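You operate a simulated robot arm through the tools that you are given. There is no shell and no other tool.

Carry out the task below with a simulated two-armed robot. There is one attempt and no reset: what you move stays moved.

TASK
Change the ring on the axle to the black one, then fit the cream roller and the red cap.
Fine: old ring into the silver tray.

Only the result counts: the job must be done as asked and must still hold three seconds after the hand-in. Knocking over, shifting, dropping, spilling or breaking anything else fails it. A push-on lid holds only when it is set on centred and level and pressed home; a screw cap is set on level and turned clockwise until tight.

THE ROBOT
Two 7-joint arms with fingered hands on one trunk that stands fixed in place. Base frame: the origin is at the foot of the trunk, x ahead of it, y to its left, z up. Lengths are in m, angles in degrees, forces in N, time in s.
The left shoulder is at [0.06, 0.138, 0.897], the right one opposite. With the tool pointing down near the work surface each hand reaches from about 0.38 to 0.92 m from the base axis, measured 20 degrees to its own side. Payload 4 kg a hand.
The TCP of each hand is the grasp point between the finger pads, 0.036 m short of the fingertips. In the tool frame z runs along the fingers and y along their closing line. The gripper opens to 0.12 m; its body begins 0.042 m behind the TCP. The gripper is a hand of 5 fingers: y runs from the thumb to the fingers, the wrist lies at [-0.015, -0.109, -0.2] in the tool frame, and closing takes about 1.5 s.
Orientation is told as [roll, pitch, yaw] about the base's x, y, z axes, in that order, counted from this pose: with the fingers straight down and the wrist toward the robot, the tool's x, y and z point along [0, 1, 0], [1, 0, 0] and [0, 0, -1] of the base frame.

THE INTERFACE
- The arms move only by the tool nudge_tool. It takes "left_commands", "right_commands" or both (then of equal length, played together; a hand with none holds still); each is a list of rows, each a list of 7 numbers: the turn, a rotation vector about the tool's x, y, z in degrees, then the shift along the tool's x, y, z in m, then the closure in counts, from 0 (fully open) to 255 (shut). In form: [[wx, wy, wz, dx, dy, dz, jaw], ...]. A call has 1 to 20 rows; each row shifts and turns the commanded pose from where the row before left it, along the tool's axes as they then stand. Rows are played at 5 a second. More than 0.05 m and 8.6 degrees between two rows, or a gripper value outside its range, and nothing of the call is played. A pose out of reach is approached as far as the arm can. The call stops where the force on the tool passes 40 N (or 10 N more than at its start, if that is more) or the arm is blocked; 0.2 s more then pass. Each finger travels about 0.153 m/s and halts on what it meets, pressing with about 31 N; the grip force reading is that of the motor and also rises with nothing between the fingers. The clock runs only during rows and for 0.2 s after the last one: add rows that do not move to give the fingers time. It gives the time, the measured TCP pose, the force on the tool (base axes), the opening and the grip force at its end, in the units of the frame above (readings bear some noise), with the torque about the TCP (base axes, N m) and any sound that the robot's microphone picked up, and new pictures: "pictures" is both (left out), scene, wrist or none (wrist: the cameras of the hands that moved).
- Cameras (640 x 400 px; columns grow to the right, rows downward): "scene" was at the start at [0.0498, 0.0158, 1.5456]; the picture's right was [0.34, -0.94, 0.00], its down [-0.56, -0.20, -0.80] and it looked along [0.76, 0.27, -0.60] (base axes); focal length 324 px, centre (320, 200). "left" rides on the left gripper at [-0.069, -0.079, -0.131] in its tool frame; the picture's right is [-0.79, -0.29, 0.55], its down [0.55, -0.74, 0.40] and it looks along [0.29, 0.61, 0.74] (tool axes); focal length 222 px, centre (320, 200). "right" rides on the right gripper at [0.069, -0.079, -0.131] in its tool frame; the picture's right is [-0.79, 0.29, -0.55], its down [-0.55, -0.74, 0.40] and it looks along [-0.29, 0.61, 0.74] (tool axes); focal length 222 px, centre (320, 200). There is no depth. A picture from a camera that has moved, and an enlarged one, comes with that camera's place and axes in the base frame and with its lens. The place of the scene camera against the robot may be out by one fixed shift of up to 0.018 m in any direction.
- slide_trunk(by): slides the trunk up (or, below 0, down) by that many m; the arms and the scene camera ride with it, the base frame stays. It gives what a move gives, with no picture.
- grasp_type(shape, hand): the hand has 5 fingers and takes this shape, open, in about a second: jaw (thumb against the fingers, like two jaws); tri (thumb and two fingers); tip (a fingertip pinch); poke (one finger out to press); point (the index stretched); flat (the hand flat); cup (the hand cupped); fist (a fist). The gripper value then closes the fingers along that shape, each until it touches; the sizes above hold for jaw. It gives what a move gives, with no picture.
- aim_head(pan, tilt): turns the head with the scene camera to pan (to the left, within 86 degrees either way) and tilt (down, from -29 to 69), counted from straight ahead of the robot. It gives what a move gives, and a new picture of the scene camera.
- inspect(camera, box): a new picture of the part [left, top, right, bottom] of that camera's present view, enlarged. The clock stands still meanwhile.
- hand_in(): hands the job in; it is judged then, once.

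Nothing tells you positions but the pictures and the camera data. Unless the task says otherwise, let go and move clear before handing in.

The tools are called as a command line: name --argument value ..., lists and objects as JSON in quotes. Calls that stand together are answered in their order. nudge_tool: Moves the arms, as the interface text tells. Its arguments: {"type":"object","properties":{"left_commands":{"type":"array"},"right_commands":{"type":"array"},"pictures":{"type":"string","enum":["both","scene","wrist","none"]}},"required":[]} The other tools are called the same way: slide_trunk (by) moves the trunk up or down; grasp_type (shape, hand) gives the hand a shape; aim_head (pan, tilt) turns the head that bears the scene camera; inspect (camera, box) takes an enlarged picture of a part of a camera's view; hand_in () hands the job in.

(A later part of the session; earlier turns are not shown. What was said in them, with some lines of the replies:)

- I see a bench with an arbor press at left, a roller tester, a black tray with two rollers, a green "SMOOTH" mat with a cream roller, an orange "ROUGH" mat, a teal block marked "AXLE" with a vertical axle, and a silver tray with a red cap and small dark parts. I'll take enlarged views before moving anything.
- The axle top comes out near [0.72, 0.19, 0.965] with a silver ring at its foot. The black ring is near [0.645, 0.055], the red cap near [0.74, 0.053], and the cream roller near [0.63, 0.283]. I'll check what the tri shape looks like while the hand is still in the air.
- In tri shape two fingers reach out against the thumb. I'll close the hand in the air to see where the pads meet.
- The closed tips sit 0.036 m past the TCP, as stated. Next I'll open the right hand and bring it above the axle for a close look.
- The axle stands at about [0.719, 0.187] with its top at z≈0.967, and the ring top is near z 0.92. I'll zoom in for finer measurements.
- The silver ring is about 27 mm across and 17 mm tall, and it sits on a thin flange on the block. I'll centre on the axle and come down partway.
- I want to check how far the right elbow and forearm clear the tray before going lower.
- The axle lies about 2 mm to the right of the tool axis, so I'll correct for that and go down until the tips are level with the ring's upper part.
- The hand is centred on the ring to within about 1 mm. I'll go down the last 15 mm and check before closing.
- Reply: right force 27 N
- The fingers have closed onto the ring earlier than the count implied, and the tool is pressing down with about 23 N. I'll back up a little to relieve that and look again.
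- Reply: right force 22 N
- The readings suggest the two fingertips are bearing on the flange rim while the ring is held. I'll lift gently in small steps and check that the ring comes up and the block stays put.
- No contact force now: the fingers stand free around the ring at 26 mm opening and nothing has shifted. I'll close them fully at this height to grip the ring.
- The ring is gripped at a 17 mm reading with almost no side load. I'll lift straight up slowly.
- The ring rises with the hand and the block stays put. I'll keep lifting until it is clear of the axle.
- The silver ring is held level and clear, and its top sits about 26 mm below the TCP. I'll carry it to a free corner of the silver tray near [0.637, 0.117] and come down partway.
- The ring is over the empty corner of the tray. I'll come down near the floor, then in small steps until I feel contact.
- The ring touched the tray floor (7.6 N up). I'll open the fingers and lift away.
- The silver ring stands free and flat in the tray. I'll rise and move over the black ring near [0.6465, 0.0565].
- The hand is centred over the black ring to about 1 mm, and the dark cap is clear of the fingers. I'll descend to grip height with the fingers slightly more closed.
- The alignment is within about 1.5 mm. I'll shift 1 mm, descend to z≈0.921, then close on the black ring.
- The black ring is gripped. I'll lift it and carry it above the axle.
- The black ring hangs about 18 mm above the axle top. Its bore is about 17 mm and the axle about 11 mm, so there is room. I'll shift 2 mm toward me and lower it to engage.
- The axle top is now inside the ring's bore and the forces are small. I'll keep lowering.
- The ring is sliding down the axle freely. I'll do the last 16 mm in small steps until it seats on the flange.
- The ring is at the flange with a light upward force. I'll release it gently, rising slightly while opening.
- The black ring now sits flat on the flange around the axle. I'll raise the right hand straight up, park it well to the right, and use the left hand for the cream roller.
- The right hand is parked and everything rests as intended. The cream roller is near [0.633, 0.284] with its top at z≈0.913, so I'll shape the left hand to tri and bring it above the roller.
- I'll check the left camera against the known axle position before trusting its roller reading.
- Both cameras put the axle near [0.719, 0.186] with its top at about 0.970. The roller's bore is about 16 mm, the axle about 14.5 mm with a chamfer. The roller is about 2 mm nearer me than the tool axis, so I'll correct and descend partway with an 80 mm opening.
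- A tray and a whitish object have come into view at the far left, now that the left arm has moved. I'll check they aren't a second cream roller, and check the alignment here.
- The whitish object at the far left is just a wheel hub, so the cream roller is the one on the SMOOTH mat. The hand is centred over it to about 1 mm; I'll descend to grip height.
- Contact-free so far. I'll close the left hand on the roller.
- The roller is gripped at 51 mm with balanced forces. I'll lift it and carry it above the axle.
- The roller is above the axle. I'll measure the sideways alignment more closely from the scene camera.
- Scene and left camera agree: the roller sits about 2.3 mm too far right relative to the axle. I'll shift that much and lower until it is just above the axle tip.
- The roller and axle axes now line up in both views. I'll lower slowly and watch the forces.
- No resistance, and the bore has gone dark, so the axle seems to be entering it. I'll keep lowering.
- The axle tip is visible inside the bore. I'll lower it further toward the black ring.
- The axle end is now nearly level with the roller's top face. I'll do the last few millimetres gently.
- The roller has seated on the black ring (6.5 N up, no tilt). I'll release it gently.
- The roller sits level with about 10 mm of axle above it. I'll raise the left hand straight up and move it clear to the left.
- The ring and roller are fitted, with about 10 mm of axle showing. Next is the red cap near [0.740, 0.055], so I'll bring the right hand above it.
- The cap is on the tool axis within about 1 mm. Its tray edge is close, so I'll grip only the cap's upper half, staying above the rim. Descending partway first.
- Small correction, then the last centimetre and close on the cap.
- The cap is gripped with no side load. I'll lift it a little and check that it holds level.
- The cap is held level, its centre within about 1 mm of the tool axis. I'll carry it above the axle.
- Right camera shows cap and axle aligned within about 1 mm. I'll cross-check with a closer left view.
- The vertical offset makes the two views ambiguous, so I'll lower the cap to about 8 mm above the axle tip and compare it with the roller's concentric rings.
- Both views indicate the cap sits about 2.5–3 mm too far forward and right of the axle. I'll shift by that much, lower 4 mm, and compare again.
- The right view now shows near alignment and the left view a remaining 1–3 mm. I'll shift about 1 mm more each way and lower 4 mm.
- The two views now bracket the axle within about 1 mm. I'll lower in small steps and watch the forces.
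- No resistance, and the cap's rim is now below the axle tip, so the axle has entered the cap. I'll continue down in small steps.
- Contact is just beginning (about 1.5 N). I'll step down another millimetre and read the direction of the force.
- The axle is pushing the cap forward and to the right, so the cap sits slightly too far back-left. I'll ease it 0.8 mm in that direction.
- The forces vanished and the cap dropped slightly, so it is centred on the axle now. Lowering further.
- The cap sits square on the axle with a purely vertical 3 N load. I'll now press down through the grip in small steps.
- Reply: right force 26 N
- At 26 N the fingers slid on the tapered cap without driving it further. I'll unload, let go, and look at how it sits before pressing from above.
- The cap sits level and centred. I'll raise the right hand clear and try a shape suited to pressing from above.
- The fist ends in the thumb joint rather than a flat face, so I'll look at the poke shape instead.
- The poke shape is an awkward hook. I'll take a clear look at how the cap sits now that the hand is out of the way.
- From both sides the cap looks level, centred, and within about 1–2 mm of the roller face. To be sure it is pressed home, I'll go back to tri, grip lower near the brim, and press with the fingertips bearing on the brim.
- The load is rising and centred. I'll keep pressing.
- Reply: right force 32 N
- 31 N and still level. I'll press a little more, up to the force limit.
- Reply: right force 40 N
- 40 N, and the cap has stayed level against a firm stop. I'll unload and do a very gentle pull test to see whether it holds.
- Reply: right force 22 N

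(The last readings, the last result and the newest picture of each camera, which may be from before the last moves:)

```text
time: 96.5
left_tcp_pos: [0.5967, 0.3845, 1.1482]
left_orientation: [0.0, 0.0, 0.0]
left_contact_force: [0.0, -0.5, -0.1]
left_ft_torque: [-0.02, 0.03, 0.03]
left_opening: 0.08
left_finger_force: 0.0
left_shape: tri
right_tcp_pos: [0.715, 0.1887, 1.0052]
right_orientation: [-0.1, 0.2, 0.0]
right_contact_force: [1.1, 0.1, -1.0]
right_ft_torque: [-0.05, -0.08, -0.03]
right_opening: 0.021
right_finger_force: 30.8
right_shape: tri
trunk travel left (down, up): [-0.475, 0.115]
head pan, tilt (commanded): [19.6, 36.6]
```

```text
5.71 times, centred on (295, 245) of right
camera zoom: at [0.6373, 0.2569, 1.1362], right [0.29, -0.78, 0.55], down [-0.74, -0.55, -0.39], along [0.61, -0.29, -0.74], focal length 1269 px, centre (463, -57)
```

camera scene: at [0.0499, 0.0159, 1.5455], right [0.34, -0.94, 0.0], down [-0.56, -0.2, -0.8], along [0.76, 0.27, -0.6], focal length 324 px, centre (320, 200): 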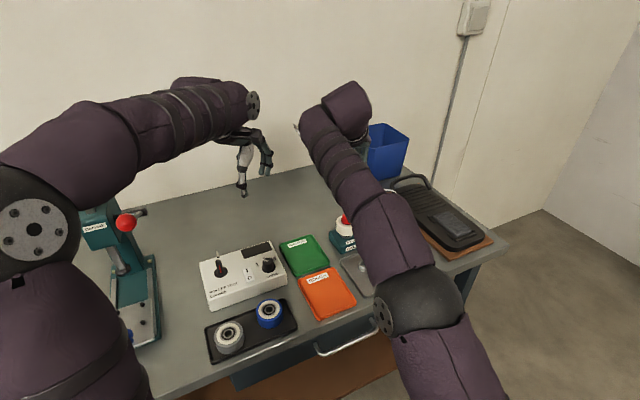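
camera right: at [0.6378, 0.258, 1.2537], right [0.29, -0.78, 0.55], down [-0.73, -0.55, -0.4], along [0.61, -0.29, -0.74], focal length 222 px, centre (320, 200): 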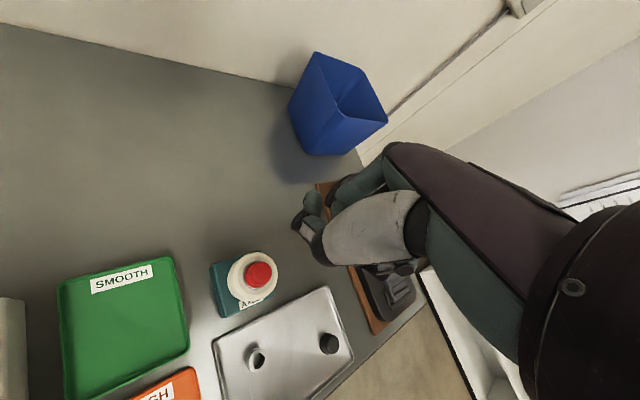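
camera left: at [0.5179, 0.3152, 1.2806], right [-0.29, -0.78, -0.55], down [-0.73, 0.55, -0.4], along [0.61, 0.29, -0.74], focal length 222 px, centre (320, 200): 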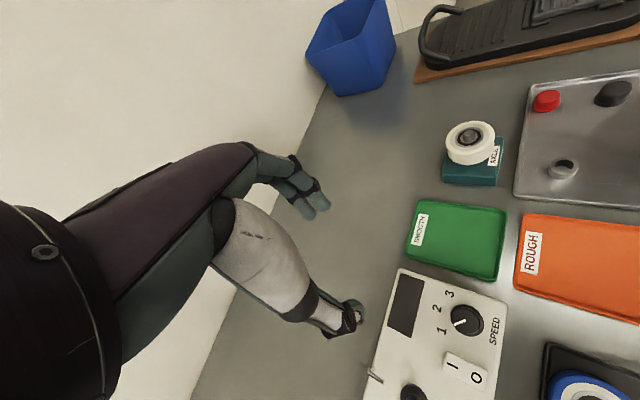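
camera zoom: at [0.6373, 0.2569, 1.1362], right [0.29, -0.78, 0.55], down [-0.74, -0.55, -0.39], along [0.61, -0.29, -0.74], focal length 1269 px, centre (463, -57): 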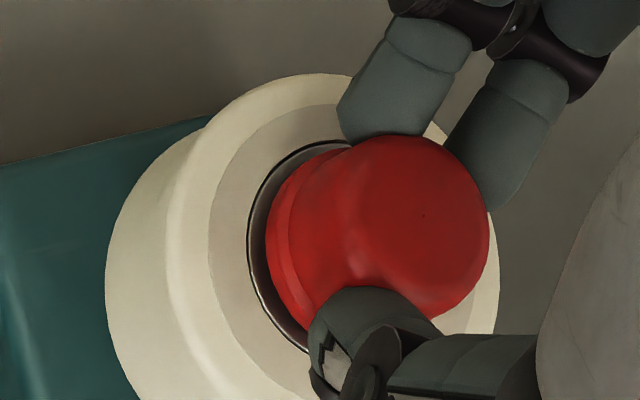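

nudge_tool --right_commands '[[0, 0, 0, 0, 0, -0.0008, 255], [0, 0, 0, 0, 0, 0, 255]]' --pictures "none"

inspect --camera "left" --box '[450, 95, 520, 155]'

```text
time: 97.1
left_tcp_pos: [0.5966, 0.3854, 1.1475]
left_orientation: [-0.1, 0.0, 0.0]
left_contact_force: [0.4, 0.6, 0.2]
left_ft_torque: [-0.01, 0.0, 0.01]
left_opening: 0.0798
left_finger_force: 0.1
left_shape: tri
right_tcp_pos: [0.7172, 0.1883, 1.0066]
right_orientation: [-0.1, 0.2, 0.0]
right_contact_force: [-1.4, -1.5, -9.2]
right_ft_torque: [-0.05, -0.01, -0.02]
right_opening: 0.02
right_finger_force: 30.8
right_shape: tri
trunk travel left (down, up): [-0.475, 0.115]
head pan, tilt (commanded): [19.6, 36.6]
```

```text
6.67 times, centred on (485, 125) of left
camera zoom: at [0.5183, 0.3155, 1.2802], right [-0.29, -0.79, -0.55], down [-0.74, 0.55, -0.4], along [0.61, 0.29, -0.74], focal length 1481 px, centre (-780, 700)
```

zoom: 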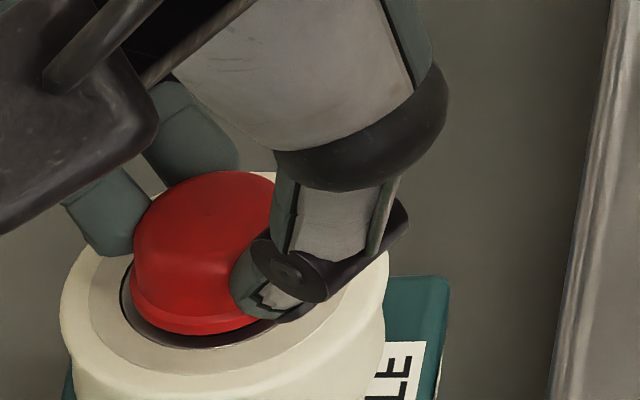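

The cap resists a 9 N pull without moving, so it is held. I'll press it once more to be sure it's home, then unload and release.

nudge_tool --right_commands '[[0, 0, 0, 0, 0, 0.0015, 255], [0, 0, 0, 0, 0, 0.0015, 255], [0, 0, 0, 0, 0, 0.0015, 255], [0, 0, 0, 0, 0, 0.0015, 255], [0, 0, 0, 0, 0, 0.001, 255], [0, 0, 0, 0, 0, 0, 255]]' --pictures "none"

inspect --camera "left" --box '[450, 95, 520, 155]'

```text
time: 98.5
left_tcp_pos: [0.5954, 0.3845, 1.1493]
left_orientation: [0.0, 0.0, 0.0]
left_contact_force: [0.1, -0.2, -0.2]
left_ft_torque: [0.01, 0.01, 0.0]
left_opening: 0.0799
left_finger_force: 0.1
left_shape: tri
right_tcp_pos: [0.718, 0.1881, 1.0045]
right_orientation: [0.1, -0.3, 0.2]
right_contact_force: [0.6, -1.4, 15.8]
right_ft_torque: [-0.09, -0.1, -0.01]
right_opening: 0.0202
right_finger_force: 30.7
right_shape: tri
trunk travel left (down, up): [-0.475, 0.115]
head pan, tilt (commanded): [19.6, 36.6]
```

```text
6.67 times, centred on (485, 125) of left
camera zoom: at [0.5168, 0.3149, 1.2814], right [-0.29, -0.78, -0.55], down [-0.73, 0.55, -0.4], along [0.61, 0.29, -0.74], focal length 1481 px, centre (-780, 700)
```

zoom: 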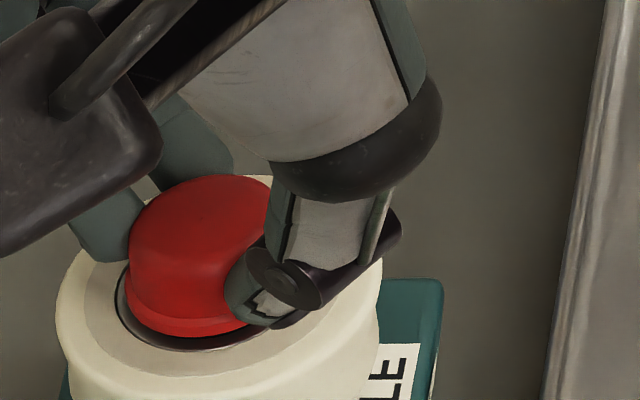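

nudge_tool --right_commands '[[0, 0, 0, 0, 0, 0.0015, 255], [0, 0, 0, 0, 0, 0.0015, 255], [0, 0, 0, 0, 0, 0.0015, 255], [0, 0, 0, 0, 0, 0, 255], [0, 0, 0, 0, 0, -0.002, 255], [0, 0, 0, 0, 0, -0.002, 255], [0, 0, 0, 0, 0, -0.002, 255], [0, 0, 0, 0, 0, -0.001, 255], [0, 0, 0, 0, 0, 0, 255]]' --pictures "none"

```text
time: 100.5
left_tcp_pos: [0.5946, 0.385, 1.1489]
left_orientation: [0.0, -0.1, -0.1]
left_contact_force: [0.3, -1.1, 0.0]
left_ft_torque: [0.0, -0.03, 0.02]
left_opening: 0.0799
left_finger_force: 0.0
left_shape: tri
right_tcp_pos: [0.7158, 0.1886, 1.0042]
right_orientation: [0.0, 0.1, 0.1]
right_contact_force: [5.5, 0.3, 17.3]
right_ft_torque: [0.0, -0.23, -0.01]
right_opening: 0.0217
right_finger_force: 30.6
right_shape: tri
trunk travel left (down, up): [-0.475, 0.115]
head pan, tilt (commanded): [19.6, 36.6]
```

nudge_tool --right_commands '[[0, 0, 0, 0, 0, -0.0015, 255], [0, 0, 0, 0, 0, -0.0015, 255], [0, 0, 0, 0, 0, -0.0005, 255], [0, 0, 0, 0, 0, 0, 255]]' --pictures "none"

```text
time: 101.5
left_tcp_pos: [0.5961, 0.3835, 1.1465]
left_orientation: [0.0, 0.1, 0.0]
left_contact_force: [0.3, 0.1, -0.1]
left_ft_torque: [0.04, 0.02, -0.01]
left_opening: 0.0797
left_finger_force: 0.0
left_shape: tri
right_tcp_pos: [0.7158, 0.188, 1.0063]
right_orientation: [-0.1, 0.1, 0.0]
right_contact_force: [1.8, -0.4, -0.1]
right_ft_torque: [-0.02, -0.09, 0.0]
right_opening: 0.0208
right_finger_force: 30.8
right_shape: tri
trunk travel left (down, up): [-0.475, 0.115]
head pan, tilt (commanded): [19.6, 36.6]
```

The load is near zero now. I'll open the fingers, rise straight up, and move the right hand clear.

nudge_tool --right_commands '[[0, 0, 0, 0, 0, 0, 235], [0, 0, 0, 0, 0, 0, 210], [0, 0, 0, 0, 0, 0, 180], [0, 0, 0, 0, 0, 0, 155], [0, 0, 0, 0, 0, 0, 145], [0, 0, 0, 0, 0, -0.005, 140], [0, 0, 0, 0, 0, -0.02, 140], [0, 0, 0, 0, 0, -0.03, 140], [0, 0, 0, 0, 0, -0.035, 140], [0, 0, 0, 0, 0, -0.03, 140], [0, 0, 0, -0.04, -0.01, 0, 140], [0, 0, 0, -0.04, -0.01, 0, 140], [0, 0, 0, -0.04, -0.01, 0, 140], [0, 0, 0, -0.04, -0.01, 0, 140], [0, 0, 0, -0.04, -0.01, 0, 140], [0, 0, 0, -0.04, -0.01, 0, 140], [0, 0, 0, -0.04, -0.01, 0, 140], [0, 0, 0, 0, 0, 0, 140]]' --pictures "both"

inspect --camera "scene" --box '[310, 195, 440, 300]'

inspect --camera "left" --box '[455, 105, 515, 160]'

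inspect --camera "scene" --box '[325, 200, 370, 250]'

```text
time: 105.3
left_tcp_pos: [0.5968, 0.385, 1.1478]
left_orientation: [0.0, -0.1, 0.0]
left_contact_force: [-0.6, 0.0, -0.1]
left_ft_torque: [0.03, 0.02, 0.02]
left_opening: 0.0798
left_finger_force: 0.2
left_shape: tri
right_tcp_pos: [0.6452, -0.0907, 1.1271]
right_orientation: [-0.1, -0.1, 0.1]
right_contact_force: [0.5, 0.7, 0.1]
right_ft_torque: [-0.02, 0.02, -0.02]
right_opening: 0.0541
right_finger_force: 0.0
right_shape: tri
trunk travel left (down, up): [-0.475, 0.115]
head pan, tilt (commanded): [19.6, 36.6]
camera scene: at [0.05, 0.0163, 1.5455], right [0.34, -0.94, 0.0], down [-0.56, -0.2, -0.8], along [0.76, 0.27, -0.6], focal length 324 px, centre (320, 200)
camera right: at [0.567, -0.0227, 1.2571], right [0.29, -0.78, 0.55], down [-0.73, -0.55, -0.4], along [0.61, -0.29, -0.74], focal length 222 px, centre (320, 200)
```

scene: 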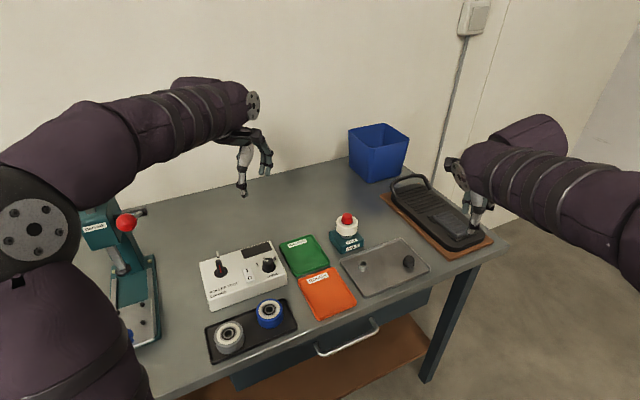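
right: 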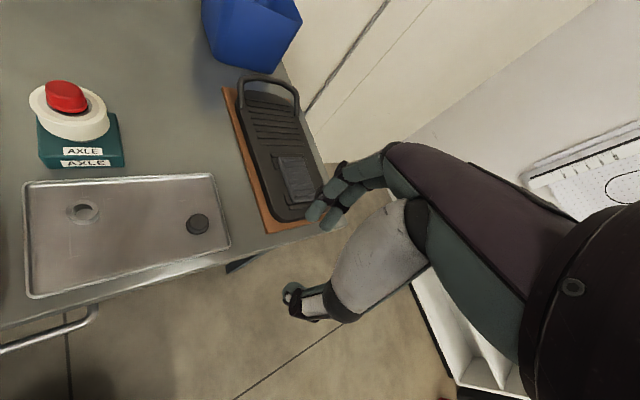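

```text
3.81 times, centred on (375, 248) of scene
camera zoom: at [0.05, 0.0163, 1.5455], right [0.34, -0.94, 0.0], down [-0.56, -0.2, -0.8], along [0.76, 0.27, -0.6], focal length 1236 px, centre (110, 19)
```

zoom: 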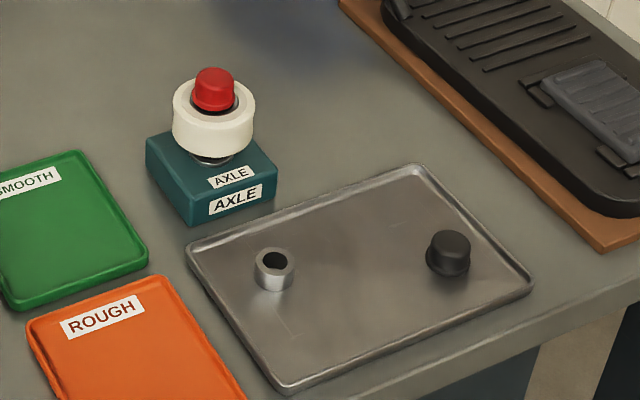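

```text
7.27 times, centred on (485, 132) of left
camera zoom: at [0.518, 0.3159, 1.2804], right [-0.29, -0.79, -0.55], down [-0.74, 0.55, -0.4], along [0.61, 0.29, -0.74], focal length 1615 px, centre (-880, 691)
```

zoom: 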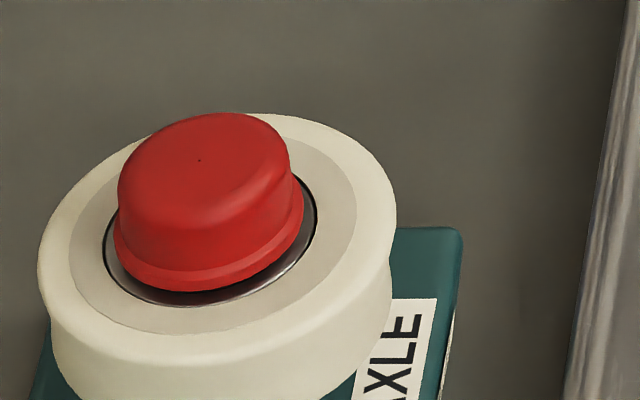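

```text
8.00 times, centred on (348, 225) of scene
camera zoom: at [0.05, 0.0163, 1.5455], right [0.34, -0.94, 0.0], down [-0.56, -0.2, -0.8], along [0.76, 0.27, -0.6], focal length 2596 px, centre (100, 0)
```

zoom: 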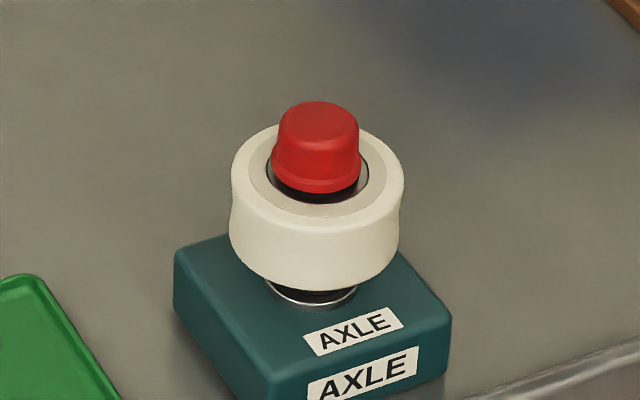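

The cap is on, level and holding. I'll compare the block and other items with the first pictures to confirm nothing else shifted.

inspect --camera "scene" --box '[315, 205, 375, 260]'

inspect --camera "scene" --box '[270, 200, 450, 310]'

inspect --camera "right" --box '[10, 60, 130, 180]'

inspect --camera "scene" --box '[80, 180, 310, 370]'

```text
7.27 times, centred on (345, 232) of scene
camera zoom: at [0.05, 0.0163, 1.5455], right [0.34, -0.94, 0.0], down [-0.56, -0.2, -0.8], along [0.76, 0.27, -0.6], focal length 2360 px, centre (138, -36)
```

zoom: 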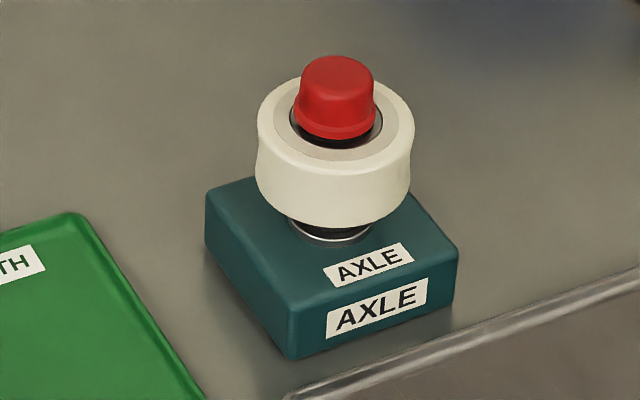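

```text
3.56 times, centred on (360, 255) of scene
camera zoom: at [0.05, 0.0163, 1.5455], right [0.34, -0.94, 0.0], down [-0.56, -0.2, -0.8], along [0.76, 0.27, -0.6], focal length 1154 px, centre (178, 4)
```

zoom: 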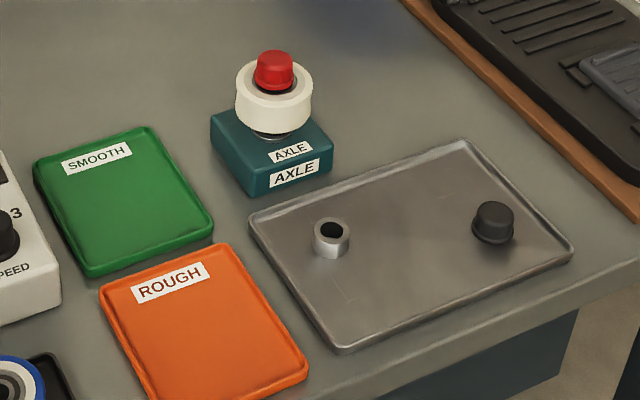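

```text
3.33 times, centred on (70, 120) of right
camera zoom: at [0.567, -0.0227, 1.2571], right [0.29, -0.78, 0.55], down [-0.73, -0.55, -0.4], along [0.61, -0.29, -0.74], focal length 740 px, centre (1153, 467)
```

zoom: 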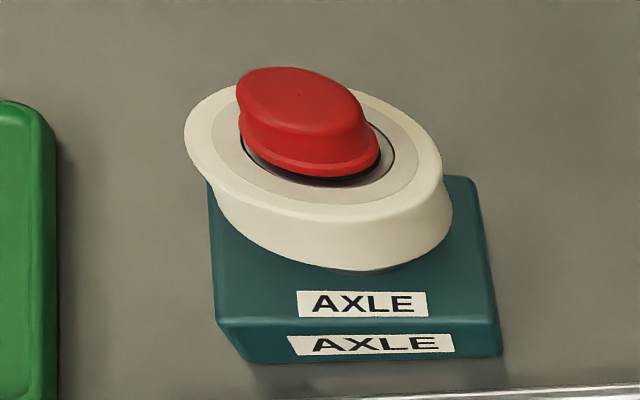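

```text
2.11 times, centred on (195, 275) of scene
camera zoom: at [0.05, 0.0163, 1.5455], right [0.34, -0.94, 0.0], down [-0.56, -0.2, -0.8], along [0.76, 0.27, -0.6], focal length 683 px, centre (583, 42)
```

zoom: 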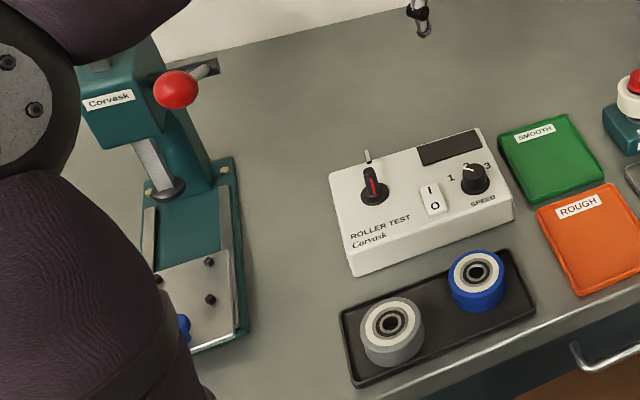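

The old silver ring is in the silver tray. On the axle are the black ring, the cream roller and the red cap, which is level, took 40 N and resisted a pull. Nothing else has moved and both hands are clear, so I'll hand the job in.

hand_in

```text
The job is handed in.
```

The job is handed in. I don't have the verdict, so this is what I could see and feel at the end:

- **Old ring:** the silver ring came off the axle and stands flat in the silver tray.
- **Black ring:** it sits flat on the axle's flange.
- **Cream roller:** it slid onto the axle freely and rests level on the black ring.
- **Red cap:** it is on the axle end, centred and level. It took a 40 N press against a firm stop and resisted a gentle 9 N pull without moving.
- **Everything else:** the axle block, mats and the dark cap look to be where they started, and both hands were clear before I handed in.

**Possible weak point:** the cap's rim still sits about 2 mm above the roller face. It did not move any lower between the first contact and 40 N, so I took that as pressed home. I heard no click, though.
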